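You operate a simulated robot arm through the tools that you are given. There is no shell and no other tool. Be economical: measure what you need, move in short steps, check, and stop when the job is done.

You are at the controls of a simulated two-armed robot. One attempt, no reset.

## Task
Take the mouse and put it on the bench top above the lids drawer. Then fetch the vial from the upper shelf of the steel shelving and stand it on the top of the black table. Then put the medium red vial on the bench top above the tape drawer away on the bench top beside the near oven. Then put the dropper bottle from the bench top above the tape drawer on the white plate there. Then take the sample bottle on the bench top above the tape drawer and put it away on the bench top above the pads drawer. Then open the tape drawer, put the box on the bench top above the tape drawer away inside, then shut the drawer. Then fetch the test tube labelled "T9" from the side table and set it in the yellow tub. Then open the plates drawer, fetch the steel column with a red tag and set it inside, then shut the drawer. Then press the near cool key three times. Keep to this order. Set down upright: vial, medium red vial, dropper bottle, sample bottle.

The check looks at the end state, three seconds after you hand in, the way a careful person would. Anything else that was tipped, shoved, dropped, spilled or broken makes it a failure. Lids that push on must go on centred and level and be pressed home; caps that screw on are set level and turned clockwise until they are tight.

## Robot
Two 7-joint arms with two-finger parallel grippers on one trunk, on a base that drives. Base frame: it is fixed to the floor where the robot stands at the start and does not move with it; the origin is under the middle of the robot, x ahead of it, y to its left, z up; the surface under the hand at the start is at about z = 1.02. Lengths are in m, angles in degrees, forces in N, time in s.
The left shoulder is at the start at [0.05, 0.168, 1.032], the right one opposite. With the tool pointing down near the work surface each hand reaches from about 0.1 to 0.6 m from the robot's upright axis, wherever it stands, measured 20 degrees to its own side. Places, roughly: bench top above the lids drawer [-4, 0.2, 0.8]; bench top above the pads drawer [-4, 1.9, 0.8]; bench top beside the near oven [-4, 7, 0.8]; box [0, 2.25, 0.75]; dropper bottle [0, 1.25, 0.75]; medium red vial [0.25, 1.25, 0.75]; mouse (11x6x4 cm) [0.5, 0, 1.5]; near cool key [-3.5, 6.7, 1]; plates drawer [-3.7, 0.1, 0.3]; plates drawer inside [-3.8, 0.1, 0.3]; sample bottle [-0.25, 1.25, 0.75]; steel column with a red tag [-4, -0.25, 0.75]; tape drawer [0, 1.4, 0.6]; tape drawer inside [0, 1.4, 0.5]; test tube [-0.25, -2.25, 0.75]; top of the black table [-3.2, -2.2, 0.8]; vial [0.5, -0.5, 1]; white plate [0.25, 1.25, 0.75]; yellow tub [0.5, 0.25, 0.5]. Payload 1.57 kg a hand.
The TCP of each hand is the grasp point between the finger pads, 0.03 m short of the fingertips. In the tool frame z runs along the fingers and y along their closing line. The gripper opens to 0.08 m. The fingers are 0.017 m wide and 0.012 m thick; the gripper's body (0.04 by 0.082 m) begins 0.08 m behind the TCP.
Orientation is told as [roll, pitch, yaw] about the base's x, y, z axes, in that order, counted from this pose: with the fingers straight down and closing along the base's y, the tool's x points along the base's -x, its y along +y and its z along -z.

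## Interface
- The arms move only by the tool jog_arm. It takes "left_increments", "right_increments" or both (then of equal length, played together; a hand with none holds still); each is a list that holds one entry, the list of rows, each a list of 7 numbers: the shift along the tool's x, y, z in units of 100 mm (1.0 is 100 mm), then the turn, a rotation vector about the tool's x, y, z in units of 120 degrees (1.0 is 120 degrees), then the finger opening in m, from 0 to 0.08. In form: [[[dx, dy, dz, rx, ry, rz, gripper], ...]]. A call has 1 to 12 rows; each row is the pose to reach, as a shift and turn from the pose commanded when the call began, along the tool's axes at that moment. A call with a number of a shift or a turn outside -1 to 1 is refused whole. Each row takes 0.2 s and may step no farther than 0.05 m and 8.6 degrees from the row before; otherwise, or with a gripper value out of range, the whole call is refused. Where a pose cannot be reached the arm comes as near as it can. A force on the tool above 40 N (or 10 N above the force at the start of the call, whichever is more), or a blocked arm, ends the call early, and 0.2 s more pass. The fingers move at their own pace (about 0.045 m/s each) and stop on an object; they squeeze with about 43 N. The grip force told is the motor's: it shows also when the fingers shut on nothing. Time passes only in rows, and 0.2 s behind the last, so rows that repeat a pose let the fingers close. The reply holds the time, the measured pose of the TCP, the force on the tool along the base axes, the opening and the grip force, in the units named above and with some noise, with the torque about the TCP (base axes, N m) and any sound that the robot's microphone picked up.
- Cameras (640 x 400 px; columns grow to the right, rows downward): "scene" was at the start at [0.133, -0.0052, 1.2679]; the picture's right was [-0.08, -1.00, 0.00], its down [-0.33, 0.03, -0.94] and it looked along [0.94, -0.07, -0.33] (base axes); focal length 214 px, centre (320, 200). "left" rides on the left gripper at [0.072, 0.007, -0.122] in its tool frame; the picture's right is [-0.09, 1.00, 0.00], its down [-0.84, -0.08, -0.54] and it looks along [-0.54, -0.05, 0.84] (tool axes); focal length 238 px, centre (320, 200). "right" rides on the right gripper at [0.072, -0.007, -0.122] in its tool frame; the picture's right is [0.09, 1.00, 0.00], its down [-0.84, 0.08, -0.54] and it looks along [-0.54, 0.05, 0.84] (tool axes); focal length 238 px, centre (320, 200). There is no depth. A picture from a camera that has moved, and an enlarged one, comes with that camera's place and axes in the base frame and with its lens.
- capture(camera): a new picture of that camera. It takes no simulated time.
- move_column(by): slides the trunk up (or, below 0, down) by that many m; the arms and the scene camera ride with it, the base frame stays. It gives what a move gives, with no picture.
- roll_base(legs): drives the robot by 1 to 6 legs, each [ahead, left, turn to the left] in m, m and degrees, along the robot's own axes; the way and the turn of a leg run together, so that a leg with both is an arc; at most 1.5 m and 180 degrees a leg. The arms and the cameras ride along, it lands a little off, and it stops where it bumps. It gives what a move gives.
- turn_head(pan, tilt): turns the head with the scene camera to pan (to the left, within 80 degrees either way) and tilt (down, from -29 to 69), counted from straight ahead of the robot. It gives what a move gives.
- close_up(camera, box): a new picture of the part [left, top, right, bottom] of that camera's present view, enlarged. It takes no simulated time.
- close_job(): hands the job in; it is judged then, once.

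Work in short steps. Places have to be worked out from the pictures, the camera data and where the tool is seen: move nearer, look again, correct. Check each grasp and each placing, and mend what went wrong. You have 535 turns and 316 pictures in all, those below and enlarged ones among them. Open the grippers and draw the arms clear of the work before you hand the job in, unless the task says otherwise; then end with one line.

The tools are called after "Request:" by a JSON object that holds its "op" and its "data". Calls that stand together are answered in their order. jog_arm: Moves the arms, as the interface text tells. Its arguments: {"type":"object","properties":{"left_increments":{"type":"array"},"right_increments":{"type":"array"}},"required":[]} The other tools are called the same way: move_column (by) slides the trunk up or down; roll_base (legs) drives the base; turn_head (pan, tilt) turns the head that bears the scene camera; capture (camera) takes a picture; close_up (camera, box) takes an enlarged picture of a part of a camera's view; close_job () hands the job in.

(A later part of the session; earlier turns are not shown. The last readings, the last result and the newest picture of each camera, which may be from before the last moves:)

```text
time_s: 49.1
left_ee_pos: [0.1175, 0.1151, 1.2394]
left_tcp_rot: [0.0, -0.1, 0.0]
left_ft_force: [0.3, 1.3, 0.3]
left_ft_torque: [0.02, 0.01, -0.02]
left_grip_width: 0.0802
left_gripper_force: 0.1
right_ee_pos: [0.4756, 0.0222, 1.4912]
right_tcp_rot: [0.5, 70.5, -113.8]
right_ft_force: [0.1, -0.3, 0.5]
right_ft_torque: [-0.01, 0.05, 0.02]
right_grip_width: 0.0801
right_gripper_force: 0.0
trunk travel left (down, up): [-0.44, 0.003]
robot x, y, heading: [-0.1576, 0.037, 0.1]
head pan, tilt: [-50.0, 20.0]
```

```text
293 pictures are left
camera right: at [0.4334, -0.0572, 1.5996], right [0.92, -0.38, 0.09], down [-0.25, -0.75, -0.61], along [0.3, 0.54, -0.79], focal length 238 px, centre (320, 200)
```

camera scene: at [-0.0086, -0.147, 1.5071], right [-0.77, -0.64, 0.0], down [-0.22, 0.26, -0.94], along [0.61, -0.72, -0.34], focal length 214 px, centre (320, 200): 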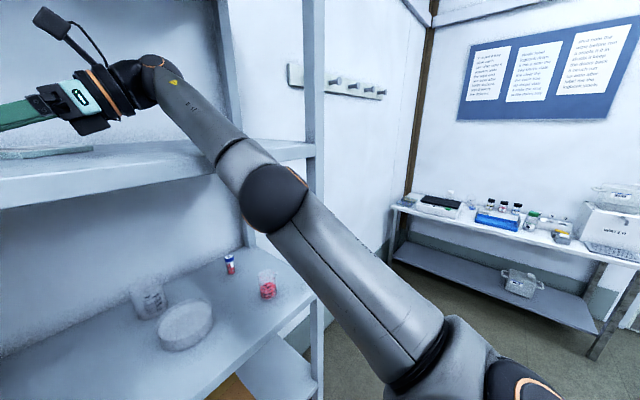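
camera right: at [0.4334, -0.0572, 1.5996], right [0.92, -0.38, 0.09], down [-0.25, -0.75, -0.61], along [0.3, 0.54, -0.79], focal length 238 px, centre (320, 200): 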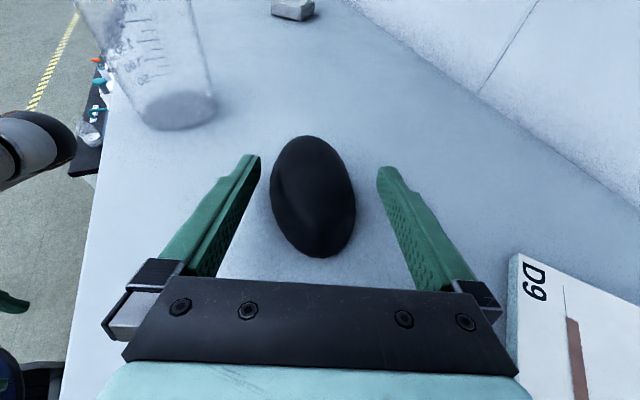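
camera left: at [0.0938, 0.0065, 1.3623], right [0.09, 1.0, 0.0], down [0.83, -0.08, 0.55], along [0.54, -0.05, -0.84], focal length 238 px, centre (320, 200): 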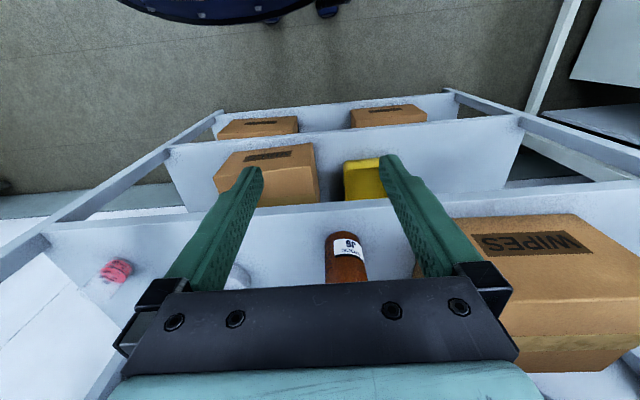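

Mouse is between the fingers without contact. Lower the column 1.5 cm and check.

Request:
{"op": "move_column", "data": {"by": -0.015}}

Request:
{"op": "capture", "data": {"camera": "right"}}

```text
time_s: 49.7
left_ee_pos: [0.1159, 0.1149, 1.2258]
left_tcp_rot: [0.1, -0.1, 0.0]
left_ft_force: [0.3, 0.3, 0.2]
left_ft_torque: [-0.03, -0.03, -0.01]
left_grip_width: 0.0798
left_gripper_force: 0.2
right_ee_pos: [0.477, 0.0209, 1.4784]
right_tcp_rot: [0.7, 70.9, -113.6]
right_ft_force: [1.1, -0.3, 8.3]
right_ft_torque: [0.34, 0.17, -0.12]
right_grip_width: 0.0788
right_gripper_force: 0.1
trunk travel left (down, up): [-0.425, 0.018]
robot x, y, heading: [-0.1589, 0.0383, 0.1]
head pan, tilt: [-50.0, 20.0]
```

```text
292 pictures are left
camera right: at [0.4321, -0.0582, 1.5864], right [0.92, -0.38, 0.09], down [-0.25, -0.75, -0.61], along [0.3, 0.54, -0.79], focal length 238 px, centre (320, 200)
```

right: 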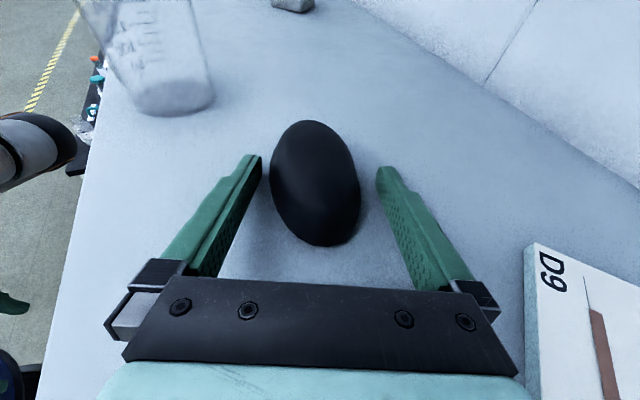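

Fingertips just touch the shelf (8 N). Raise 4 mm and close.

Request:
{"op": "move_column", "data": {"by": 0.005}}

Request:
{"op": "jog_arm", "data": {"right_increments": [[[0, 0, 0, 0, 0, 0, 0.065], [0, 0, 0, 0, 0, 0, 0.055], [0, 0, 0, 0, 0, 0, 0.045], [0, 0, 0, 0, 0, 0, 0.03], [0, 0, 0, 0, 0, 0, 0.03]]]}}

Request:
{"op": "capture", "data": {"camera": "right"}}

```text
time_s: 50.2
left_ee_pos: [0.1164, 0.1136, 1.2305]
left_tcp_rot: [0.0, 0.1, -0.1]
left_ft_force: [-0.1, 0.1, -0.3]
left_ft_torque: [-0.01, 0.02, -0.02]
left_grip_width: 0.0797
left_gripper_force: 0.0
right_ee_pos: [0.4765, 0.0225, 1.4801]
right_tcp_rot: [0.5, 70.3, -113.8]
right_ft_force: [0.5, -1.1, 0.1]
right_ft_torque: [0.01, 0.02, -0.01]
right_grip_width: 0.0799
right_gripper_force: 0.0
trunk travel left (down, up): [-0.43, 0.013]
robot x, y, heading: [-0.1562, 0.0337, 0.0]
head pan, tilt: [-50.0, 20.0]
```

```text
time_s: 51.5
left_ee_pos: [0.1159, 0.1155, 1.2305]
left_tcp_rot: [-0.1, 0.0, 0.1]
left_ft_force: [-0.7, 0.9, -0.3]
left_ft_torque: [0.03, 0.0, 0.04]
left_grip_width: 0.0799
left_gripper_force: 0.1
right_ee_pos: [0.4754, 0.0215, 1.4812]
right_tcp_rot: [0.7, 70.5, -113.5]
right_ft_force: [1.2, 1.7, 4.9]
right_ft_torque: [-0.05, -0.16, 0.04]
right_grip_width: 0.0579
right_gripper_force: 43.1
trunk travel left (down, up): [-0.43, 0.013]
robot x, y, heading: [-0.1575, 0.0354, -0.0]
head pan, tilt: [-50.0, 20.0]
```

```text
291 pictures are left
camera right: at [0.4328, -0.0573, 1.5904], right [0.92, -0.38, 0.09], down [-0.25, -0.75, -0.61], along [0.3, 0.54, -0.79], focal length 238 px, centre (320, 200)
```

right: 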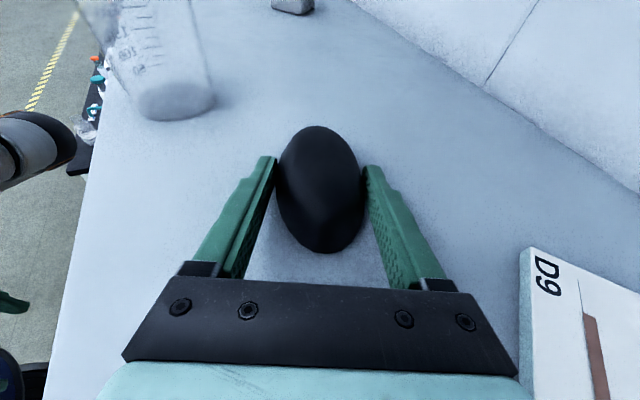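

Gripped at 58 mm with full force. Lift by column and check before backing out.

Request:
{"op": "move_column", "data": {"by": 0.013}}

Request:
{"op": "capture", "data": {"camera": "right"}}

```text
time_s: 52.1
left_ee_pos: [0.1178, 0.1152, 1.2435]
left_tcp_rot: [0.1, 0.0, 0.1]
left_ft_force: [0.0, -0.3, -0.3]
left_ft_torque: [-0.01, 0.02, -0.02]
left_grip_width: 0.0798
left_gripper_force: 0.1
right_ee_pos: [0.4764, 0.0221, 1.4948]
right_tcp_rot: [0.5, 70.6, -113.7]
right_ft_force: [-0.1, 0.8, 3.1]
right_ft_torque: [-0.04, 0.06, -0.03]
right_grip_width: 0.0506
right_gripper_force: 13.9
trunk travel left (down, up): [-0.443, 0.0]
robot x, y, heading: [-0.1568, 0.0395, 0.1]
head pan, tilt: [-50.0, 20.0]
```

```text
290 pictures are left
camera right: at [0.433, -0.0577, 1.6029], right [0.92, -0.38, 0.09], down [-0.25, -0.75, -0.61], along [0.3, 0.54, -0.79], focal length 238 px, centre (320, 200)
```

right: 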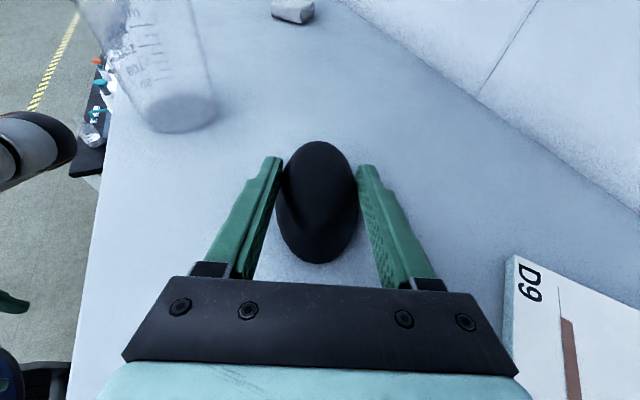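

The pads slipped up the domed sides (width dropped to 51 mm). Lower again, open, and grip lower with the fingertip part of the pads.

Request:
{"op": "move_column", "data": {"by": -0.012}}

Request:
{"op": "jog_arm", "data": {"right_increments": [[[0, 0, 0, 0, 0, 0, 0.06], [0, 0, 0, 0, 0, 0, 0.07], [0, 0, 0, 0, 0, 0, 0.08], [0, 0, 0, 0, 0, 0, 0.08]]]}}

Request:
{"op": "capture", "data": {"camera": "right"}}

```text
time_s: 52.6
left_ee_pos: [0.1159, 0.1152, 1.2311]
left_tcp_rot: [0.1, -0.1, 0.0]
left_ft_force: [-0.7, 0.6, 0.7]
left_ft_torque: [0.01, -0.03, 0.01]
left_grip_width: 0.0799
left_gripper_force: 0.0
right_ee_pos: [0.4751, 0.022, 1.494]
right_tcp_rot: [2.4, 72.1, -112.1]
right_ft_force: [-2.3, 0.0, 3.6]
right_ft_torque: [-0.13, 0.11, 0.0]
right_grip_width: 0.0502
right_gripper_force: 41.0
trunk travel left (down, up): [-0.431, 0.011]
robot x, y, heading: [-0.1576, 0.0386, -0.1]
head pan, tilt: [-50.0, 20.0]
stopped: the force on the tool passed its limit at 44 N (the readings are from after the stop); the commanded pose is now the measured one
```

```text
time_s: 53.6
left_ee_pos: [0.1156, 0.1147, 1.2307]
left_tcp_rot: [0.1, 0.0, 0.0]
left_ft_force: [-0.4, -0.3, 0.1]
left_ft_torque: [0.01, 0.0, 0.01]
left_grip_width: 0.08
left_gripper_force: 0.1
right_ee_pos: [0.4768, 0.0203, 1.4928]
right_tcp_rot: [2.0, 72.0, -112.6]
right_ft_force: [-0.1, -0.1, 0.7]
right_ft_torque: [-0.01, -0.01, -0.02]
right_grip_width: 0.0797
right_gripper_force: 0.1
trunk travel left (down, up): [-0.431, 0.011]
robot x, y, heading: [-0.1605, 0.0386, -0.1]
head pan, tilt: [-50.0, 20.0]
```

```text
289 pictures are left
camera right: at [0.4303, -0.06, 1.5989], right [0.92, -0.39, 0.1], down [-0.24, -0.74, -0.63], along [0.32, 0.55, -0.77], focal length 238 px, centre (320, 200)
```

right: 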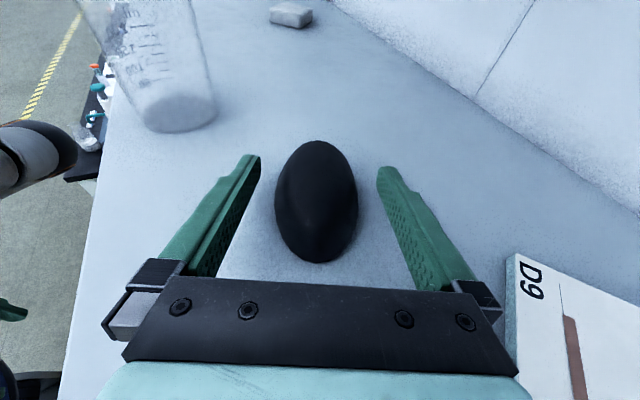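

Retract 2 cm along the finger direction with the base, then lower until light contact.

Request:
{"op": "roll_base", "data": {"legs": [[-0.008, -0.02, 0]]}}

Request:
{"op": "move_column", "data": {"by": -0.013}}

Request:
{"op": "capture", "data": {"camera": "right"}}

```text
time_s: 54.5
left_ee_pos: [0.1088, 0.0959, 1.2317]
left_tcp_rot: [0.0, 0.0, 0.0]
left_ft_force: [0.0, -0.9, 0.1]
left_ft_torque: [0.0, 0.01, 0.01]
left_grip_width: 0.0802
left_gripper_force: 0.1
right_ee_pos: [0.4682, 0.0006, 1.4933]
right_tcp_rot: [2.1, 72.1, -112.6]
right_ft_force: [0.0, -0.2, -1.1]
right_ft_torque: [0.02, 0.02, 0.02]
right_grip_width: 0.0801
right_gripper_force: 0.1
trunk travel left (down, up): [-0.431, 0.011]
robot x, y, heading: [-0.1662, 0.0165, 0.0]
head pan, tilt: [-50.0, 20.0]
```

```text
time_s: 55.1
left_ee_pos: [0.1084, 0.0962, 1.2169]
left_tcp_rot: [0.0, 0.0, 0.0]
left_ft_force: [0.1, 0.4, -0.1]
left_ft_torque: [-0.02, -0.02, -0.01]
left_grip_width: 0.0801
left_gripper_force: 0.2
right_ee_pos: [0.4678, 0.0019, 1.4792]
right_tcp_rot: [2.2, 72.0, -112.6]
right_ft_force: [0.6, 0.4, 0.5]
right_ft_torque: [-0.01, -0.02, -0.03]
right_grip_width: 0.0798
right_gripper_force: 0.0
trunk travel left (down, up): [-0.418, 0.024]
robot x, y, heading: [-0.1668, 0.0139, 0.3]
head pan, tilt: [-50.0, 20.0]
```

```text
288 pictures are left
camera right: at [0.4222, -0.0798, 1.5859], right [0.92, -0.39, 0.1], down [-0.24, -0.74, -0.63], along [0.32, 0.55, -0.77], focal length 238 px, centre (320, 200)
```

right: 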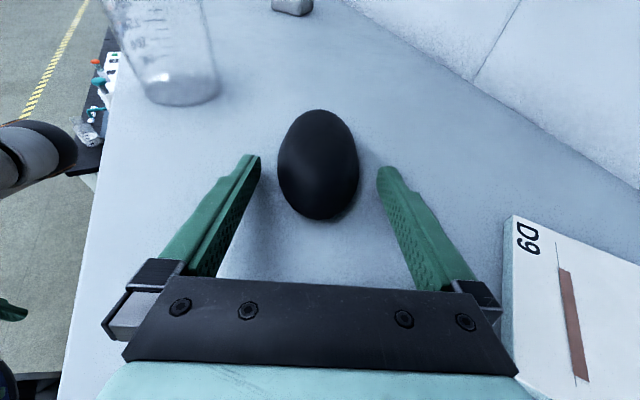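

Tips are at mouse center; nudge 8 mm along the fingers and close.

Request:
{"op": "jog_arm", "data": {"right_increments": [[[0, 0, 0.08, 0, 0, 0, 0.08], [0, 0, 0.08, 0, 0, 0, 0.065], [0, 0, 0.08, 0, 0, 0, 0.055], [0, 0, 0.08, 0, 0, 0, 0.045], [0, 0, 0.08, 0, 0, 0, 0.03], [0, 0, 0.08, 0, 0, 0, 0.03], [0, 0, 0.08, 0, 0, 0, 0.03]]]}}

Request:
{"op": "capture", "data": {"camera": "right"}}

```text
time_s: 56.7
left_ee_pos: [0.1082, 0.0951, 1.2182]
left_tcp_rot: [-0.1, -0.1, 0.2]
left_ft_force: [0.1, -0.2, -0.3]
left_ft_torque: [0.02, -0.04, 0.01]
left_grip_width: 0.0802
left_gripper_force: 0.0
right_ee_pos: [0.4671, 0.0084, 1.4779]
right_tcp_rot: [2.5, 72.1, -112.1]
right_ft_force: [-1.7, 2.4, 13.1]
right_ft_torque: [0.54, 0.18, 0.19]
right_grip_width: 0.0572
right_gripper_force: 42.8
trunk travel left (down, up): [-0.418, 0.024]
robot x, y, heading: [-0.1659, 0.0164, -0.1]
head pan, tilt: [-50.0, 20.0]
```

```text
287 pictures are left
camera right: at [0.4208, -0.0716, 1.5838], right [0.92, -0.39, 0.1], down [-0.24, -0.74, -0.63], along [0.32, 0.55, -0.77], focal length 238 px, centre (320, 200)
```

right: 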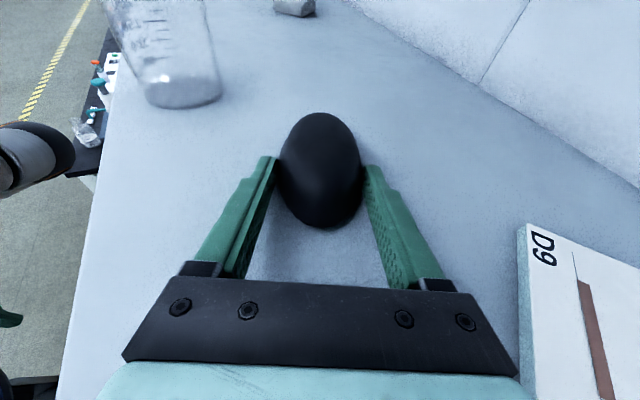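

Closed at 57 mm. Lift 12 mm and check for slip.

Request:
{"op": "move_column", "data": {"by": 0.012}}

Request:
{"op": "capture", "data": {"camera": "right"}}

```text
time_s: 57.3
left_ee_pos: [0.1084, 0.0956, 1.2303]
left_tcp_rot: [0.0, 0.1, 0.0]
left_ft_force: [-0.3, 1.3, 0.2]
left_ft_torque: [0.02, -0.01, 0.02]
left_grip_width: 0.0799
left_gripper_force: 0.2
right_ee_pos: [0.4703, 0.0087, 1.4855]
right_tcp_rot: [2.0, 71.8, -112.8]
right_ft_force: [-0.2, 0.3, -2.0]
right_ft_torque: [-0.02, 0.01, -0.04]
right_grip_width: 0.0569
right_gripper_force: 42.8
trunk travel left (down, up): [-0.43, 0.012]
robot x, y, heading: [-0.1642, 0.0147, 0.2]
head pan, tilt: [-50.0, 20.0]
```

```text
286 pictures are left
camera right: at [0.4242, -0.0725, 1.5925], right [0.92, -0.39, 0.1], down [-0.25, -0.74, -0.62], along [0.32, 0.55, -0.77], focal length 238 px, centre (320, 200)
```

right: 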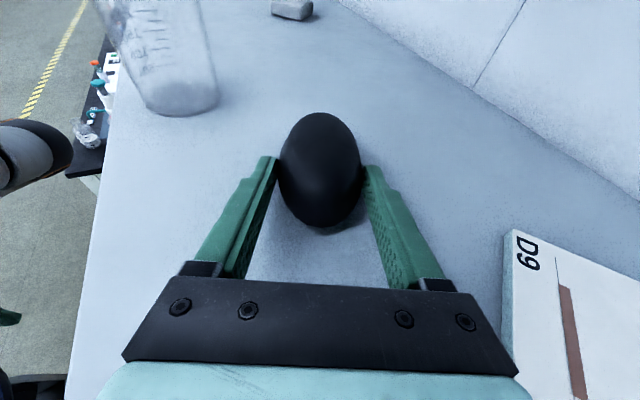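

Held firmly and lifted (width steady). Raise the rest and back out.

Request:
{"op": "move_column", "data": {"by": 0.011}}

Request:
{"op": "roll_base", "data": {"legs": [[-0.5, 0, 0]]}}

Request:
{"op": "turn_head", "data": {"pan": 0, "tilt": 15}}

Request:
{"op": "capture", "data": {"camera": "scene"}}

```text
time_s: 57.9
left_ee_pos: [0.1092, 0.0968, 1.2399]
left_tcp_rot: [-0.1, 0.1, 0.2]
left_ft_force: [1.9, 0.4, 0.5]
left_ft_torque: [0.02, 0.02, -0.01]
left_grip_width: 0.0802
left_gripper_force: 0.1
right_ee_pos: [0.4711, 0.0088, 1.4968]
right_tcp_rot: [1.9, 72.0, -112.7]
right_ft_force: [-0.9, -0.1, -1.5]
right_ft_torque: [-0.04, 0.01, 0.03]
right_grip_width: 0.0568
right_gripper_force: 43.2
trunk travel left (down, up): [-0.441, 0.001]
robot x, y, heading: [-0.1677, 0.0182, -0.1]
head pan, tilt: [-50.0, 20.0]
```

```text
time_s: 60.8
left_ee_pos: [-0.3918, 0.0949, 1.2415]
left_tcp_rot: [0.0, 0.0, 0.2]
left_ft_force: [0.2, 0.5, -0.4]
left_ft_torque: [-0.02, -0.03, 0.02]
left_grip_width: 0.0799
left_gripper_force: 0.0
right_ee_pos: [-0.0296, 0.0099, 1.4981]
right_tcp_rot: [2.1, 71.9, -112.4]
right_ft_force: [-0.6, -0.3, -0.1]
right_ft_torque: [-0.01, 0.02, -0.01]
right_grip_width: 0.0569
right_gripper_force: 43.3
trunk travel left (down, up): [-0.441, 0.001]
robot x, y, heading: [-0.6644, 0.019, 0.4]
head pan, tilt: [-50.0, 20.0]
```

```text
time_s: 62.0
left_ee_pos: [-0.391, 0.0958, 1.2412]
left_tcp_rot: [-0.1, 0.2, 0.2]
left_ft_force: [0.3, 0.1, 1.3]
left_ft_torque: [0.0, 0.0, -0.02]
left_grip_width: 0.0798
left_gripper_force: 0.2
right_ee_pos: [-0.0295, 0.0094, 1.497]
right_tcp_rot: [2.1, 71.8, -112.5]
right_ft_force: [-0.9, 0.8, -1.2]
right_ft_torque: [-0.05, -0.02, 0.02]
right_grip_width: 0.0566
right_gripper_force: 43.2
trunk travel left (down, up): [-0.441, 0.001]
robot x, y, heading: [-0.6644, 0.0137, 0.3]
head pan, tilt: [0.0, 15.0]
```

```text
285 pictures are left
camera scene: at [-0.5309, 0.0189, 1.5158], right [0.0, -1.0, 0.0], down [-0.26, 0.0, -0.97], along [0.97, 0.0, -0.26], focal length 214 px, centre (320, 200)
```

scene: 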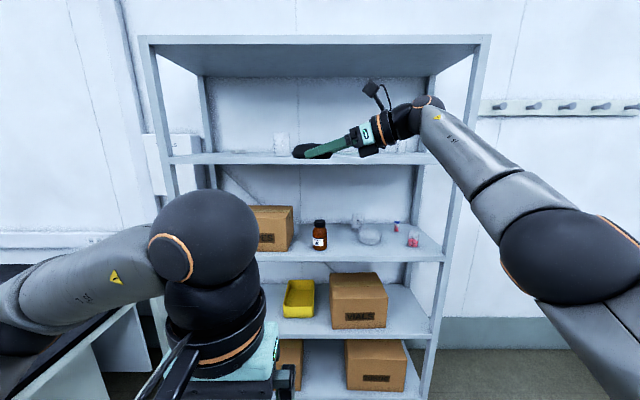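

Mouse carried. Spin around toward the other benches and look.

Request:
{"op": "roll_base", "data": {"legs": [[-0.2, 0, 0], [0, 0, 90], [0, 0, 90]]}}

Request:
{"op": "capture", "data": {"camera": "scene"}}

```text
time_s: 71.1
left_ee_pos: [-1.1379, -0.0482, 1.2414]
left_tcp_rot: [0.0, 0.1, 177.2]
left_ft_force: [-0.5, 0.6, 0.0]
left_ft_torque: [0.01, 0.02, 0.04]
left_grip_width: 0.08
left_gripper_force: 0.0
right_ee_pos: [-1.494, 0.0565, 1.4982]
right_tcp_rot: [2.1, 72.0, 64.5]
right_ft_force: [-0.8, -0.4, -0.7]
right_ft_torque: [0.05, -0.01, 0.02]
right_grip_width: 0.0569
right_gripper_force: 43.4
trunk travel left (down, up): [-0.441, 0.001]
robot x, y, heading: [-0.861, 0.0145, 177.2]
head pan, tilt: [0.0, 15.0]
```

```text
284 pictures are left
camera scene: at [-0.9951, 0.0247, 1.5158], right [0.05, 1.0, 0.0], down [0.26, -0.01, -0.97], along [-0.96, 0.05, -0.26], focal length 214 px, centre (320, 200)
```

scene: 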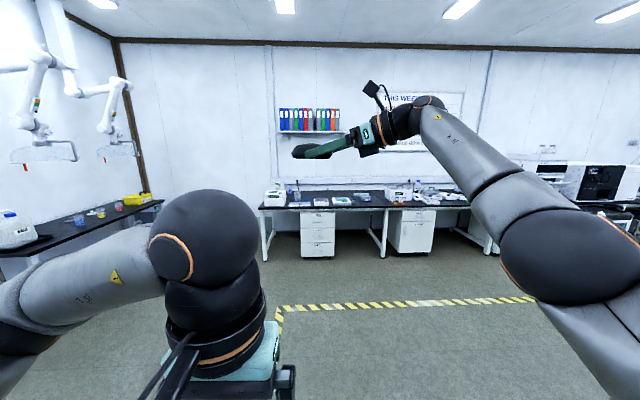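

The bench is ahead. Drive closer and lower the trunk.

Request:
{"op": "roll_base", "data": {"legs": [[1.4, 0, 3]]}}

Request:
{"op": "turn_head", "data": {"pan": 0, "tilt": 25}}

Request:
{"op": "close_up", "data": {"camera": "scene", "box": [200, 80, 520, 280]}}

```text
time_s: 78.1
left_ee_pos: [-2.5356, -0.0344, 1.2413]
left_tcp_rot: [0.0, 0.1, -179.4]
left_ft_force: [-1.0, 0.0, -1.1]
left_ft_torque: [-0.01, 0.0, 0.01]
left_grip_width: 0.0802
left_gripper_force: 0.1
right_ee_pos: [-2.896, 0.0503, 1.496]
right_tcp_rot: [2.0, 71.8, 67.7]
right_ft_force: [-0.4, -0.4, -1.0]
right_ft_torque: [0.03, 0.0, 0.0]
right_grip_width: 0.0566
right_gripper_force: 43.1
trunk travel left (down, up): [-0.441, 0.001]
robot x, y, heading: [-2.259, 0.0442, -179.6]
head pan, tilt: [0.0, 15.0]
```

```text
time_s: 78.8
left_ee_pos: [-2.5341, -0.0337, 1.241]
left_tcp_rot: [0.0, 0.1, -179.4]
left_ft_force: [0.0, 0.3, 0.7]
left_ft_torque: [0.02, 0.0, 0.0]
left_grip_width: 0.0803
left_gripper_force: 0.1
right_ee_pos: [-2.8965, 0.0499, 1.4971]
right_tcp_rot: [2.0, 71.9, 67.9]
right_ft_force: [0.7, -0.7, -1.7]
right_ft_torque: [0.02, 0.0, 0.0]
right_grip_width: 0.0569
right_gripper_force: 42.7
trunk travel left (down, up): [-0.441, 0.001]
robot x, y, heading: [-2.2583, 0.0492, -179.8]
head pan, tilt: [0.0, 25.0]
```

```text
2.00 times, centred on (360, 180) of scene
camera zoom: at [-2.3939, 0.0471, 1.4997], right [-0.01, 1.0, 0.0], down [0.42, 0.0, -0.91], along [-0.91, -0.01, -0.42], focal length 429 px, centre (240, 240)
```

zoom: 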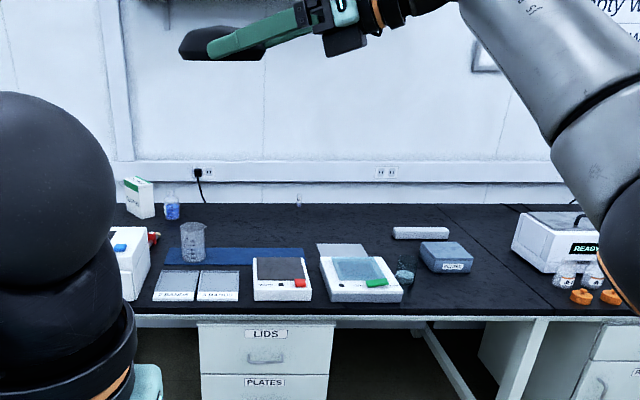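

Bench above the lids drawer is crowded; move nearer to find a free spot.

Request:
{"op": "roll_base", "data": {"legs": [[0.45, 0, 0]]}}

Request:
{"op": "turn_head", "data": {"pan": 0, "tilt": 35}}

Request:
{"op": "capture", "data": {"camera": "scene"}}

```text
time_s: 81.6
left_ee_pos: [-2.991, -0.0372, 1.2412]
left_tcp_rot: [0.0, 0.2, -179.5]
left_ft_force: [0.3, -0.3, 0.2]
left_ft_torque: [-0.01, 0.01, -0.01]
left_grip_width: 0.0799
left_gripper_force: 0.0
right_ee_pos: [-3.3519, 0.0469, 1.4968]
right_tcp_rot: [2.0, 71.9, 67.8]
right_ft_force: [0.9, 0.3, -1.1]
right_ft_torque: [0.05, -0.02, 0.01]
right_grip_width: 0.0567
right_gripper_force: 42.9
trunk travel left (down, up): [-0.441, 0.001]
robot x, y, heading: [-2.7159, 0.042, -179.7]
head pan, tilt: [0.0, 25.0]
```

```text
time_s: 82.3
left_ee_pos: [-2.9905, -0.0372, 1.2409]
left_tcp_rot: [0.0, 0.0, -179.5]
left_ft_force: [-0.1, 0.1, 0.0]
left_ft_torque: [0.0, -0.01, 0.01]
left_grip_width: 0.0799
left_gripper_force: 0.0
right_ee_pos: [-3.3512, 0.0462, 1.4978]
right_tcp_rot: [2.0, 72.0, 67.7]
right_ft_force: [-0.5, 0.2, -1.6]
right_ft_torque: [0.03, 0.02, -0.01]
right_grip_width: 0.0565
right_gripper_force: 43.2
trunk travel left (down, up): [-0.441, 0.001]
robot x, y, heading: [-2.7147, 0.0454, -179.5]
head pan, tilt: [0.0, 35.0]
```

```text
282 pictures are left
camera scene: at [-2.8449, 0.0437, 1.4839], right [-0.01, 1.0, 0.0], down [0.57, 0.0, -0.82], along [-0.82, -0.01, -0.57], focal length 214 px, centre (320, 200)
```

scene: 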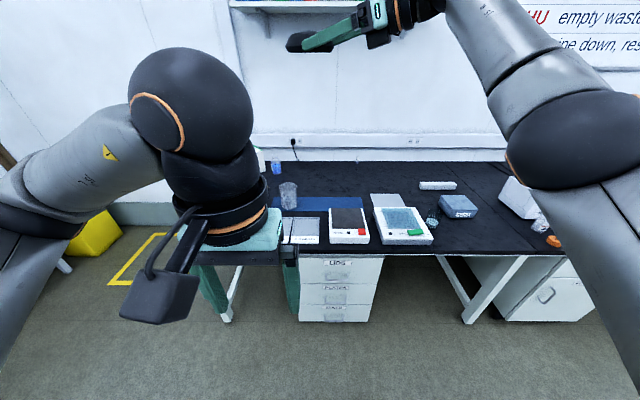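

A clear spot exists at about (-3.53, 0.68) on the same bench top. Drive sideways and forward, then lower.

Request:
{"op": "roll_base", "data": {"legs": [[0, -0.62, 0], [0.2, 0, 0]]}}

Request:
{"op": "move_column", "data": {"by": -0.35}}

Request:
{"op": "capture", "data": {"camera": "scene"}}

Request:
{"op": "capture", "data": {"camera": "right"}}

```text
time_s: 89.5
left_ee_pos: [-3.1974, 0.5816, 1.2407]
left_tcp_rot: [0.0, 0.0, -178.9]
left_ft_force: [-0.4, -0.3, 0.3]
left_ft_torque: [0.01, -0.04, 0.0]
left_grip_width: 0.0801
left_gripper_force: 0.0
right_ee_pos: [-3.5598, 0.6627, 1.4987]
right_tcp_rot: [2.0, 71.9, 68.5]
right_ft_force: [0.3, 0.0, -0.2]
right_ft_torque: [0.01, -0.02, 0.01]
right_grip_width: 0.0564
right_gripper_force: 43.1
trunk travel left (down, up): [-0.441, 0.001]
robot x, y, heading: [-2.9261, 0.6645, -178.7]
head pan, tilt: [0.0, 35.0]
```

```text
time_s: 92.9
left_ee_pos: [-3.1963, 0.5824, 0.8917]
left_tcp_rot: [0.0, -0.1, -178.9]
left_ft_force: [-0.1, 0.5, -0.1]
left_ft_torque: [-0.01, -0.02, -0.01]
left_grip_width: 0.0801
left_gripper_force: 0.0
right_ee_pos: [-3.5584, 0.6629, 1.1482]
right_tcp_rot: [2.1, 71.9, 68.6]
right_ft_force: [0.5, 0.4, -1.9]
right_ft_torque: [0.01, -0.04, 0.0]
right_grip_width: 0.0567
right_gripper_force: 43.2
trunk travel left (down, up): [-0.091, 0.351]
robot x, y, heading: [-2.9251, 0.664, -178.9]
head pan, tilt: [0.0, 35.0]
```

```text
281 pictures are left
camera scene: at [-3.0526, 0.6656, 1.1339], right [-0.02, 1.0, 0.0], down [0.57, 0.01, -0.82], along [-0.82, -0.02, -0.57], focal length 214 px, centre (320, 200)
```

scene: 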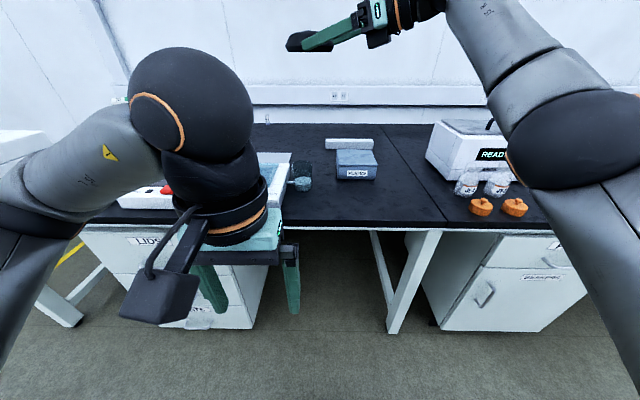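

```text
280 pictures are left
camera right: at [-3.5145, 0.7466, 1.2546], right [-0.92, 0.37, 0.1], down [0.23, 0.74, -0.63], along [-0.31, -0.56, -0.77], focal length 238 px, centre (320, 200)
```

right: 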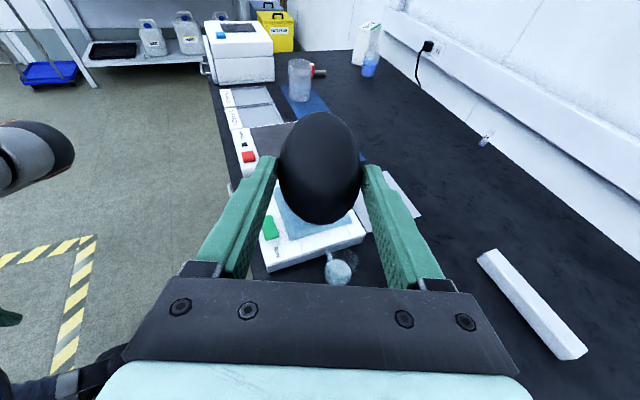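

Spot is good. Lower the hand with jogs (~20 cm) and shift base slightly.

Request:
{"op": "roll_base", "data": {"legs": [[-0.03, -0.03, 0]]}}

Request:
{"op": "jog_arm", "data": {"right_increments": [[[-0.2, 0, 0.065, 0, 0, 0, 0.03], [-0.4, 0, 0.13, 0, 0, 0, 0.03], [-0.6, 0, 0.195, 0, 0, 0, 0.03], [-0.8, 0, 0.26, 0, 0, 0, 0.03], [-0.95, 0, 0.31, 0, 0, 0, 0.03], [-0.95, 0, 0.31, 0, 0, 0, 0.03]]]}}

Request:
{"op": "jog_arm", "data": {"right_increments": [[[-0.2, 0, 0.065, 0, 0, 0, 0.03], [-0.4, 0, 0.13, 0, 0, 0, 0.03], [-0.6, 0, 0.195, 0, 0, 0, 0.03], [-0.8, 0, 0.26, 0, 0, 0, 0.03], [-0.95, 0, 0.31, 0, 0, 0, 0.03], [-0.95, 0, 0.31, 0, 0, 0, 0.03]]]}}

Request:
{"op": "capture", "data": {"camera": "scene"}}

Request:
{"op": "capture", "data": {"camera": "right"}}

```text
time_s: 93.8
left_ee_pos: [-3.1668, 0.6124, 0.8917]
left_tcp_rot: [-0.1, 0.1, -178.8]
left_ft_force: [-0.4, 0.3, 0.1]
left_ft_torque: [-0.01, 0.0, 0.0]
left_grip_width: 0.0799
left_gripper_force: 0.1
right_ee_pos: [-3.531, 0.6929, 1.1465]
right_tcp_rot: [2.1, 72.0, 68.7]
right_ft_force: [0.3, 0.3, -0.8]
right_ft_torque: [0.02, -0.01, 0.0]
right_grip_width: 0.0563
right_gripper_force: 42.8
trunk travel left (down, up): [-0.091, 0.351]
robot x, y, heading: [-2.8983, 0.697, -179.1]
head pan, tilt: [0.0, 35.0]
```

```text
time_s: 95.2
left_ee_pos: [-3.1683, 0.6131, 0.8903]
left_tcp_rot: [0.1, -0.1, -178.9]
left_ft_force: [0.5, 0.1, 0.2]
left_ft_torque: [-0.01, -0.03, 0.03]
left_grip_width: 0.0799
left_gripper_force: 0.0
right_ee_pos: [-3.5319, 0.693, 1.0476]
right_tcp_rot: [2.1, 71.8, 68.5]
right_ft_force: [-0.3, -0.4, -1.8]
right_ft_torque: [0.05, -0.01, 0.04]
right_grip_width: 0.0565
right_gripper_force: 43.2
trunk travel left (down, up): [-0.091, 0.351]
robot x, y, heading: [-2.898, 0.6941, -178.8]
head pan, tilt: [0.0, 35.0]
```

```text
time_s: 96.6
left_ee_pos: [-3.1673, 0.6129, 0.8924]
left_tcp_rot: [-0.1, -0.1, -178.9]
left_ft_force: [0.1, 1.1, -0.1]
left_ft_torque: [0.01, -0.01, -0.02]
left_grip_width: 0.0798
left_gripper_force: 0.2
right_ee_pos: [-3.5337, 0.6947, 0.9463]
right_tcp_rot: [2.2, 71.9, 68.7]
right_ft_force: [0.9, -0.7, -1.3]
right_ft_torque: [0.05, -0.03, 0.0]
right_grip_width: 0.0565
right_gripper_force: 43.0
trunk travel left (down, up): [-0.091, 0.351]
robot x, y, heading: [-2.9007, 0.6968, -178.8]
head pan, tilt: [0.0, 35.0]
```

```text
279 pictures are left
camera scene: at [-3.024, 0.6957, 1.1338], right [-0.02, 1.0, 0.0], down [0.57, 0.01, -0.82], along [-0.82, -0.02, -0.57], focal length 214 px, centre (320, 200)
```

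scene: 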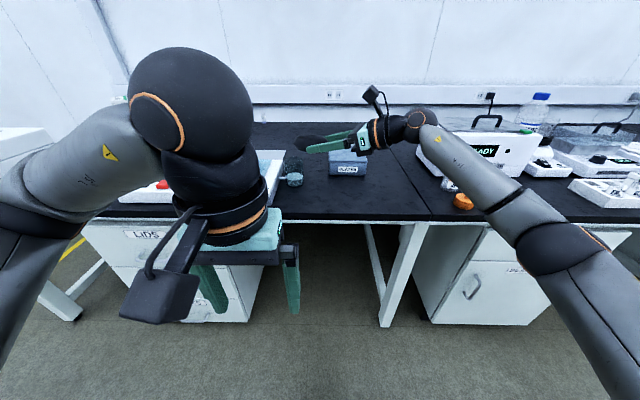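

```text
278 pictures are left
camera right: at [-3.4883, 0.7774, 1.053], right [-0.92, 0.37, 0.1], down [0.23, 0.74, -0.63], along [-0.3, -0.56, -0.77], focal length 238 px, centre (320, 200)
```

right: 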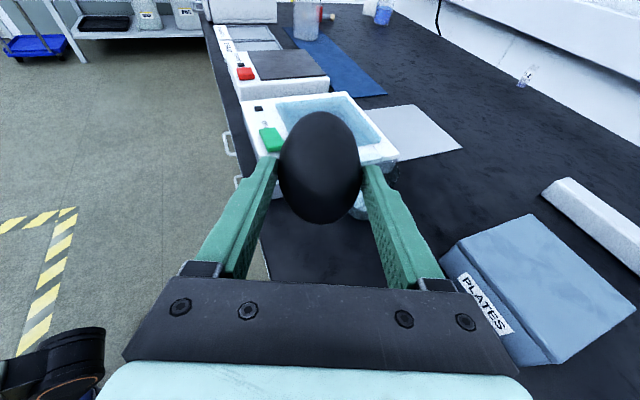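

Forearm would come close to the bench edge; raise the trunk 0.2 m and lower the arm instead for a steeper forearm. Also shift 3 cm right to clear a small glass item.

Request:
{"op": "move_column", "data": {"by": 0.2}}

Request:
{"op": "roll_base", "data": {"legs": [[-0.01, -0.03, 0]]}}

Request:
{"op": "jog_arm", "data": {"right_increments": [[[-0.2, 0, 0.065, 0, 0, 0, 0.03], [-0.4, 0, 0.13, 0, 0, 0, 0.03], [-0.6, 0, 0.195, 0, 0, 0, 0.03], [-0.8, 0, 0.26, 0, 0, 0, 0.03], [-0.95, 0, 0.31, 0, 0, 0, 0.03]]]}}

Request:
{"op": "jog_arm", "data": {"right_increments": [[[-0.2, 0, 0.065, 0, 0, 0, 0.03], [-0.4, 0, 0.13, 0, 0, 0, 0.03], [-0.6, 0, 0.195, 0, 0, 0, 0.03], [-0.8, 0, 0.26, 0, 0, 0, 0.03], [-0.95, 0, 0.31, 0, 0, 0, 0.03]]]}}

Request:
{"op": "capture", "data": {"camera": "scene"}}

```text
time_s: 98.8
left_ee_pos: [-3.1679, 0.6118, 1.0925]
left_tcp_rot: [0.0, 0.1, -178.9]
left_ft_force: [0.6, -0.6, 0.1]
left_ft_torque: [0.03, -0.02, -0.02]
left_grip_width: 0.0801
left_gripper_force: 0.0
right_ee_pos: [-3.5333, 0.6927, 1.146]
right_tcp_rot: [2.2, 71.8, 68.7]
right_ft_force: [0.0, 0.3, -1.0]
right_ft_torque: [0.04, -0.02, 0.02]
right_grip_width: 0.0568
right_gripper_force: 43.3
trunk travel left (down, up): [-0.291, 0.151]
robot x, y, heading: [-2.8961, 0.6963, -179.0]
head pan, tilt: [0.0, 35.0]
```

```text
time_s: 99.7
left_ee_pos: [-3.1583, 0.6439, 1.0922]
left_tcp_rot: [0.0, 0.0, -178.9]
left_ft_force: [0.1, 0.8, -0.5]
left_ft_torque: [0.01, -0.02, 0.01]
left_grip_width: 0.0801
left_gripper_force: 0.0
right_ee_pos: [-3.5231, 0.7243, 1.1465]
right_tcp_rot: [2.1, 71.9, 68.6]
right_ft_force: [-0.4, -0.5, -0.5]
right_ft_torque: [0.01, 0.02, 0.01]
right_grip_width: 0.0566
right_gripper_force: 43.0
trunk travel left (down, up): [-0.291, 0.151]
robot x, y, heading: [-2.8853, 0.7254, -179.0]
head pan, tilt: [0.0, 35.0]
```

```text
time_s: 100.9
left_ee_pos: [-3.158, 0.6427, 1.0916]
left_tcp_rot: [0.0, -0.1, -179.0]
left_ft_force: [-0.4, 0.8, 0.0]
left_ft_torque: [0.01, 0.0, -0.02]
left_grip_width: 0.0803
left_gripper_force: 0.1
right_ee_pos: [-3.5249, 0.7253, 1.0459]
right_tcp_rot: [2.2, 71.9, 68.4]
right_ft_force: [-0.3, 0.6, -1.1]
right_ft_torque: [0.03, -0.02, 0.02]
right_grip_width: 0.0563
right_gripper_force: 43.3
trunk travel left (down, up): [-0.291, 0.151]
robot x, y, heading: [-2.8864, 0.7259, -178.9]
head pan, tilt: [0.0, 35.0]
```

```text
time_s: 102.1
left_ee_pos: [-3.158, 0.6425, 1.0907]
left_tcp_rot: [0.1, 0.0, -178.9]
left_ft_force: [0.1, 0.1, -0.8]
left_ft_torque: [-0.01, -0.02, -0.02]
left_grip_width: 0.0801
left_gripper_force: 0.0
right_ee_pos: [-3.5259, 0.7255, 0.9453]
right_tcp_rot: [2.0, 72.0, 68.5]
right_ft_force: [0.1, 0.3, -1.3]
right_ft_torque: [0.05, 0.02, 0.0]
right_grip_width: 0.0564
right_gripper_force: 43.1
trunk travel left (down, up): [-0.291, 0.151]
robot x, y, heading: [-2.884, 0.7285, -178.7]
head pan, tilt: [0.0, 35.0]
```

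```text
277 pictures are left
camera scene: at [-3.0146, 0.7257, 1.3338], right [-0.02, 1.0, 0.0], down [0.57, 0.01, -0.82], along [-0.82, -0.02, -0.57], focal length 214 px, centre (320, 200)
```

scene: 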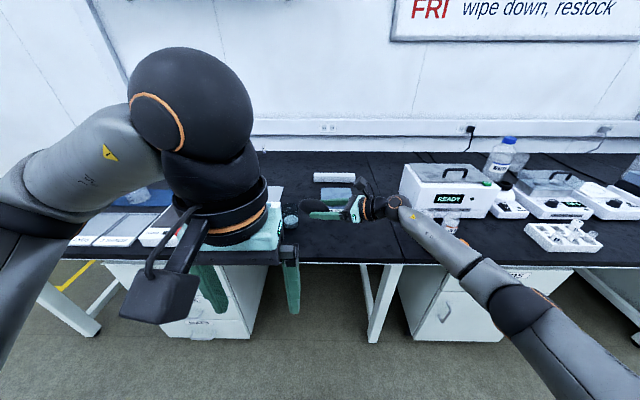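

Arm is straighter and clear. Descend 10 cm more, then slowly.

Request:
{"op": "jog_arm", "data": {"right_increments": [[[-0.2, 0, 0.065, 0, 0, 0, 0.03], [-0.4, 0, 0.13, 0, 0, 0, 0.03], [-0.6, 0, 0.195, 0, 0, 0, 0.03], [-0.75, 0, 0.245, 0, 0, 0, 0.03], [-0.85, 0, 0.277, 0, 0, 0, 0.03]]]}}

Request:
{"op": "capture", "data": {"camera": "right"}}

Request:
{"op": "close_up", "data": {"camera": "scene", "box": [260, 160, 460, 285]}}

```text
time_s: 103.3
left_ee_pos: [-3.1591, 0.6429, 1.0912]
left_tcp_rot: [0.0, 0.0, -178.9]
left_ft_force: [-0.2, -0.1, -0.2]
left_ft_torque: [0.01, -0.03, 0.05]
left_grip_width: 0.08
left_gripper_force: 0.0
right_ee_pos: [-3.5263, 0.7279, 0.857]
right_tcp_rot: [2.1, 72.0, 68.7]
right_ft_force: [0.0, 0.5, -0.5]
right_ft_torque: [0.03, -0.01, -0.02]
right_grip_width: 0.0565
right_gripper_force: 42.7
trunk travel left (down, up): [-0.291, 0.151]
robot x, y, heading: [-2.8861, 0.727, -179.0]
head pan, tilt: [0.0, 35.0]
```

```text
276 pictures are left
camera right: at [-3.4814, 0.8097, 0.9638], right [-0.92, 0.37, 0.1], down [0.23, 0.74, -0.63], along [-0.3, -0.56, -0.77], focal length 238 px, centre (320, 200)
```

right: 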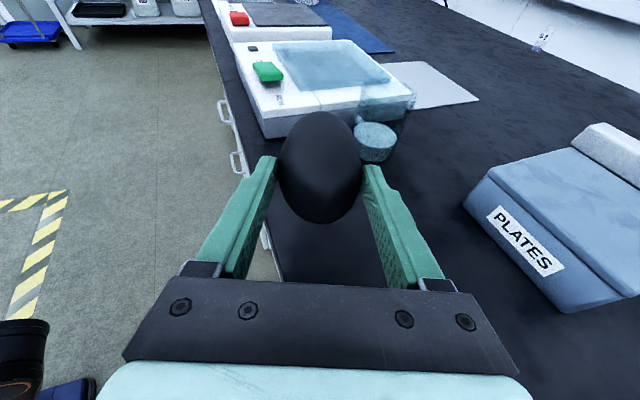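

```text
3.20 times, centred on (360, 222) of scene
camera zoom: at [-3.0146, 0.7257, 1.3338], right [-0.02, 1.0, 0.0], down [0.57, 0.01, -0.82], along [-0.82, -0.02, -0.57], focal length 686 px, centre (192, 128)
```

zoom: 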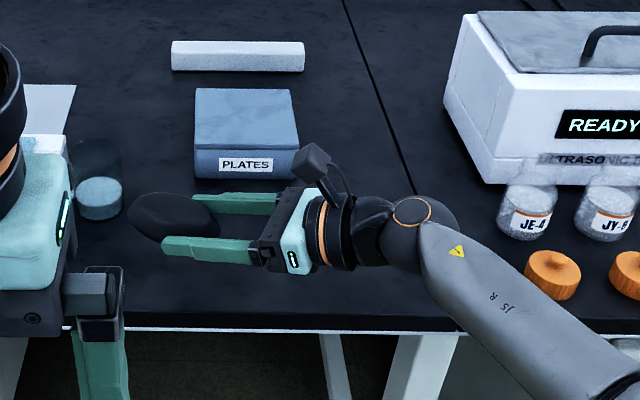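

Mouse clears the little beaker by ~4 cm. Lower 3.2 cm slowly.

Request:
{"op": "jog_arm", "data": {"right_increments": [[[-0.1, 0, 0.032, 0, 0, 0, 0.03], [-0.19, 0, 0.062, 0, 0, 0, 0.03], [-0.25, 0, 0.081, 0, 0, 0, 0.03], [-0.3, 0, 0.098, 0, 0, 0, 0.03]]]}}

```text
time_s: 104.3
left_ee_pos: [-3.1589, 0.6432, 1.0916]
left_tcp_rot: [0.0, 0.1, -179.0]
left_ft_force: [-0.1, 0.8, 0.2]
left_ft_torque: [-0.01, -0.02, 0.0]
left_grip_width: 0.08
left_gripper_force: 0.1
right_ee_pos: [-3.5274, 0.7258, 0.826]
right_tcp_rot: [2.1, 71.9, 68.6]
right_ft_force: [0.3, -0.2, -0.6]
right_ft_torque: [0.04, -0.01, 0.0]
right_grip_width: 0.0565
right_gripper_force: 43.1
trunk travel left (down, up): [-0.291, 0.151]
robot x, y, heading: [-2.8873, 0.7266, -178.7]
head pan, tilt: [0.0, 35.0]
```

Request:
{"op": "jog_arm", "data": {"right_increments": [[[-0.04, 0, 0.013, 0, 0, 0, 0.03], [-0.08, 0, 0.026, 0, 0, 0, 0.03], [-0.08, 0, 0.026, 0, 0, 0, 0.03]]]}}

Request:
{"op": "close_up", "data": {"camera": "scene", "box": [260, 160, 460, 285]}}

```text
time_s: 105.1
left_ee_pos: [-3.1588, 0.6426, 1.0912]
left_tcp_rot: [0.0, 0.0, -179.0]
left_ft_force: [0.2, 0.0, -0.1]
left_ft_torque: [0.02, 0.01, 0.0]
left_grip_width: 0.0801
left_gripper_force: 0.1
right_ee_pos: [-3.5278, 0.7252, 0.8177]
right_tcp_rot: [2.1, 71.9, 68.5]
right_ft_force: [-0.2, 0.5, -1.9]
right_ft_torque: [0.03, -0.01, -0.04]
right_grip_width: 0.0563
right_gripper_force: 43.4
trunk travel left (down, up): [-0.291, 0.151]
robot x, y, heading: [-2.887, 0.7267, -178.8]
head pan, tilt: [0.0, 35.0]
```

```text
3.20 times, centred on (360, 222) of scene
camera zoom: at [-3.0145, 0.7257, 1.3338], right [-0.02, 1.0, 0.0], down [0.57, 0.01, -0.82], along [-0.82, -0.02, -0.57], focal length 686 px, centre (192, 128)
```

zoom: 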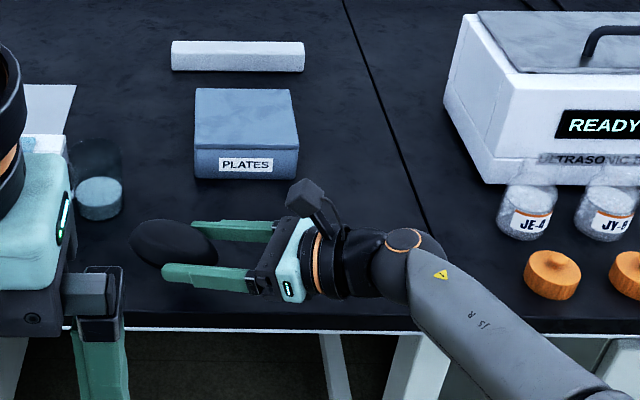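

No contact yet; continue in small steps.

Request:
{"op": "jog_arm", "data": {"right_increments": [[[-0.04, 0, 0.013, 0, 0, 0, 0.03], [-0.08, 0, 0.026, 0, 0, 0, 0.03], [-0.12, 0, 0.039, 0, 0, 0, 0.03], [-0.12, 0, 0.039, 0, 0, 0, 0.03]]]}}

```text
time_s: 106.1
left_ee_pos: [-3.1586, 0.6432, 1.0912]
left_tcp_rot: [0.1, 0.0, -178.9]
left_ft_force: [0.2, -1.3, -0.6]
left_ft_torque: [0.01, 0.0, -0.01]
left_grip_width: 0.0799
left_gripper_force: 0.0
right_ee_pos: [-3.5264, 0.7269, 0.8048]
right_tcp_rot: [1.9, 72.0, 68.5]
right_ft_force: [0.2, 0.0, 0.2]
right_ft_torque: [0.03, -0.03, -0.01]
right_grip_width: 0.0564
right_gripper_force: 43.2
trunk travel left (down, up): [-0.291, 0.151]
robot x, y, heading: [-2.8855, 0.7239, -178.9]
head pan, tilt: [0.0, 35.0]
```

Request:
{"op": "jog_arm", "data": {"right_increments": [[[-0.03, 0, 0.01, 0, 0, 0, 0.03], [-0.06, 0, 0.02, 0, 0, 0, 0.03], [-0.06, 0, 0.02, 0, 0, 0, 0.03]]]}}

Request:
{"op": "jog_arm", "data": {"right_increments": [[[-0.03, 0, 0.01, 0, 0, 0, 0.03], [-0.06, 0, 0.02, 0, 0, 0, 0.03], [-0.06, 0, 0.02, 0, 0, 0, 0.03]]]}}

```text
time_s: 106.9
left_ee_pos: [-3.1589, 0.6441, 1.0909]
left_tcp_rot: [0.0, -0.1, -178.9]
left_ft_force: [0.8, 0.3, -0.2]
left_ft_torque: [0.0, 0.03, 0.03]
left_grip_width: 0.0797
left_gripper_force: 0.1
right_ee_pos: [-3.5266, 0.7249, 0.7982]
right_tcp_rot: [2.1, 72.0, 68.6]
right_ft_force: [0.0, -0.5, -0.4]
right_ft_torque: [0.0, 0.02, 0.02]
right_grip_width: 0.0563
right_gripper_force: 43.2
trunk travel left (down, up): [-0.291, 0.151]
robot x, y, heading: [-2.8864, 0.7252, -178.8]
head pan, tilt: [0.0, 35.0]
```

```text
time_s: 107.7
left_ee_pos: [-3.1588, 0.6439, 1.0929]
left_tcp_rot: [0.1, -0.1, -178.9]
left_ft_force: [-0.3, 0.8, 0.8]
left_ft_torque: [-0.02, -0.04, 0.02]
left_grip_width: 0.0801
left_gripper_force: 0.1
right_ee_pos: [-3.5276, 0.7251, 0.7914]
right_tcp_rot: [2.1, 71.8, 68.5]
right_ft_force: [0.6, 0.7, 0.0]
right_ft_torque: [0.04, 0.01, -0.01]
right_grip_width: 0.0563
right_gripper_force: 42.8
trunk travel left (down, up): [-0.291, 0.151]
robot x, y, heading: [-2.8862, 0.7296, -179.0]
head pan, tilt: [0.0, 35.0]
```

Still no contact; check how high the mouse is.

Request:
{"op": "capture", "data": {"camera": "right"}}

Request:
{"op": "close_up", "data": {"camera": "scene", "box": [260, 160, 460, 285]}}

```text
273 pictures are left
camera right: at [-3.4829, 0.8091, 0.8984], right [-0.92, 0.37, 0.1], down [0.23, 0.74, -0.63], along [-0.3, -0.56, -0.77], focal length 238 px, centre (320, 200)
```

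right: 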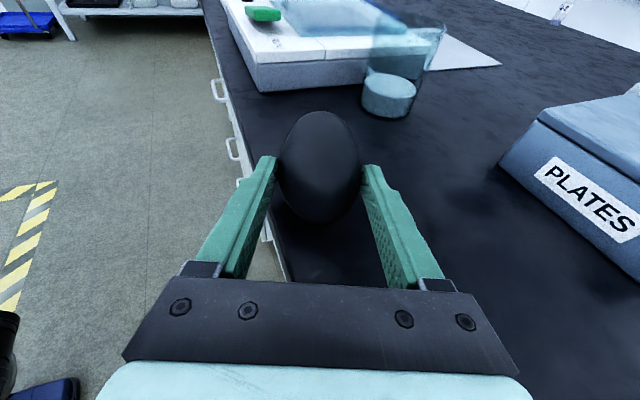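

```text
3.20 times, centred on (360, 222) of scene
camera zoom: at [-3.0146, 0.7257, 1.3338], right [-0.02, 1.0, 0.0], down [0.57, 0.01, -0.82], along [-0.82, -0.02, -0.57], focal length 686 px, centre (192, 128)
```

zoom: 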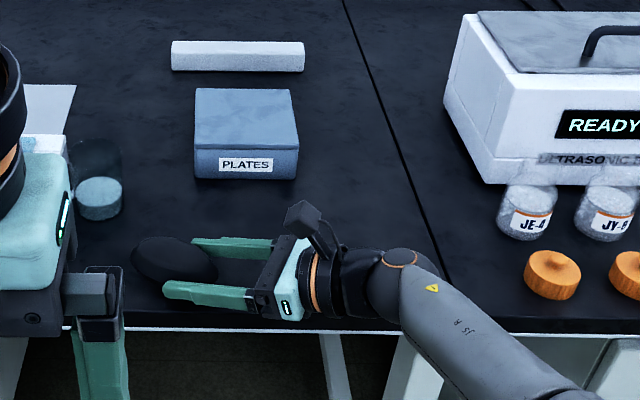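

Bench appears nearer z≈0.75 and its edge at x≈−3.48, so move 4 cm further in and continue down.

Request:
{"op": "roll_base", "data": {"legs": [[0.04, -0.01, 0]]}}

Request:
{"op": "jog_arm", "data": {"right_increments": [[[-0.05, 0, 0.016, 0, 0, 0, 0.03], [-0.1, 0, 0.032, 0, 0, 0, 0.03], [-0.14, 0, 0.045, 0, 0, 0, 0.03], [-0.14, 0, 0.045, 0, 0, 0, 0.03]]]}}

Request:
{"op": "jog_arm", "data": {"right_increments": [[[-0.03, 0, 0.01, 0, 0, 0, 0.03], [-0.06, 0, 0.02, 0, 0, 0, 0.03], [-0.06, 0, 0.02, 0, 0, 0, 0.03]]]}}

```text
time_s: 108.6
left_ee_pos: [-3.1987, 0.6524, 1.0907]
left_tcp_rot: [0.0, 0.2, -178.8]
left_ft_force: [-0.5, 0.2, -0.3]
left_ft_torque: [-0.02, -0.02, -0.01]
left_grip_width: 0.0802
left_gripper_force: 0.1
right_ee_pos: [-3.5681, 0.7329, 0.7908]
right_tcp_rot: [2.0, 71.8, 68.5]
right_ft_force: [0.4, -0.4, -0.8]
right_ft_torque: [0.02, 0.02, 0.02]
right_grip_width: 0.0562
right_gripper_force: 43.1
trunk travel left (down, up): [-0.291, 0.151]
robot x, y, heading: [-2.9275, 0.7341, -178.8]
head pan, tilt: [0.0, 35.0]
```

```text
time_s: 109.6
left_ee_pos: [-3.1981, 0.6516, 1.0918]
left_tcp_rot: [0.0, 0.0, -178.9]
left_ft_force: [-0.7, -0.5, 0.2]
left_ft_torque: [-0.01, -0.02, -0.01]
left_grip_width: 0.0802
left_gripper_force: 0.0
right_ee_pos: [-3.5683, 0.7336, 0.7774]
right_tcp_rot: [2.1, 71.9, 68.6]
right_ft_force: [-0.3, 0.4, -1.5]
right_ft_torque: [0.06, -0.05, -0.01]
right_grip_width: 0.0562
right_gripper_force: 43.3
trunk travel left (down, up): [-0.291, 0.151]
robot x, y, heading: [-2.9261, 0.736, -179.1]
head pan, tilt: [0.0, 35.0]
```

```text
time_s: 110.4
left_ee_pos: [-3.1989, 0.6528, 1.0913]
left_tcp_rot: [0.0, 0.1, -178.9]
left_ft_force: [-0.2, -0.4, -0.5]
left_ft_torque: [-0.01, 0.01, 0.0]
left_grip_width: 0.0801
left_gripper_force: 0.1
right_ee_pos: [-3.5655, 0.7337, 0.7745]
right_tcp_rot: [2.1, 71.9, 68.6]
right_ft_force: [0.2, -1.0, -0.8]
right_ft_torque: [0.03, -0.02, -0.01]
right_grip_width: 0.0562
right_gripper_force: 43.0
right hand out of reach, approached as far as the arm can: row 2, 3
trunk travel left (down, up): [-0.291, 0.151]
robot x, y, heading: [-2.9263, 0.735, -178.8]
head pan, tilt: [0.0, 35.0]
```

Arm at its limit; use the column for the last bit.

Request:
{"op": "move_column", "data": {"by": -0.005}}

Request:
{"op": "move_column", "data": {"by": -0.004}}

```text
time_s: 111.0
left_ee_pos: [-3.1981, 0.6518, 1.0867]
left_tcp_rot: [0.0, -0.1, -178.8]
left_ft_force: [0.9, 0.4, -0.3]
left_ft_torque: [0.01, 0.02, 0.03]
left_grip_width: 0.08
left_gripper_force: 0.1
right_ee_pos: [-3.5658, 0.7331, 0.7745]
right_tcp_rot: [2.8, 72.2, 69.3]
right_ft_force: [1.0, 1.8, 12.7]
right_ft_torque: [-0.07, 0.35, -0.04]
right_grip_width: 0.0563
right_gripper_force: 42.4
trunk travel left (down, up): [-0.286, 0.156]
robot x, y, heading: [-2.9269, 0.7349, -178.8]
head pan, tilt: [0.0, 35.0]
```

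```text
time_s: 111.5
left_ee_pos: [-3.1956, 0.6519, 1.0841]
left_tcp_rot: [0.0, -0.2, -178.9]
left_ft_force: [-0.2, -0.1, -0.1]
left_ft_torque: [-0.01, -0.04, -0.02]
left_grip_width: 0.08
left_gripper_force: 0.1
right_ee_pos: [-3.5661, 0.7326, 0.7735]
right_tcp_rot: [3.4, 72.5, 69.8]
right_ft_force: [2.6, 6.2, 27.7]
right_ft_torque: [-0.02, 0.4, -0.01]
right_grip_width: 0.0564
right_gripper_force: 42.9
trunk travel left (down, up): [-0.282, 0.16]
robot x, y, heading: [-2.9311, 0.7392, -179.0]
head pan, tilt: [0.0, 35.0]
```

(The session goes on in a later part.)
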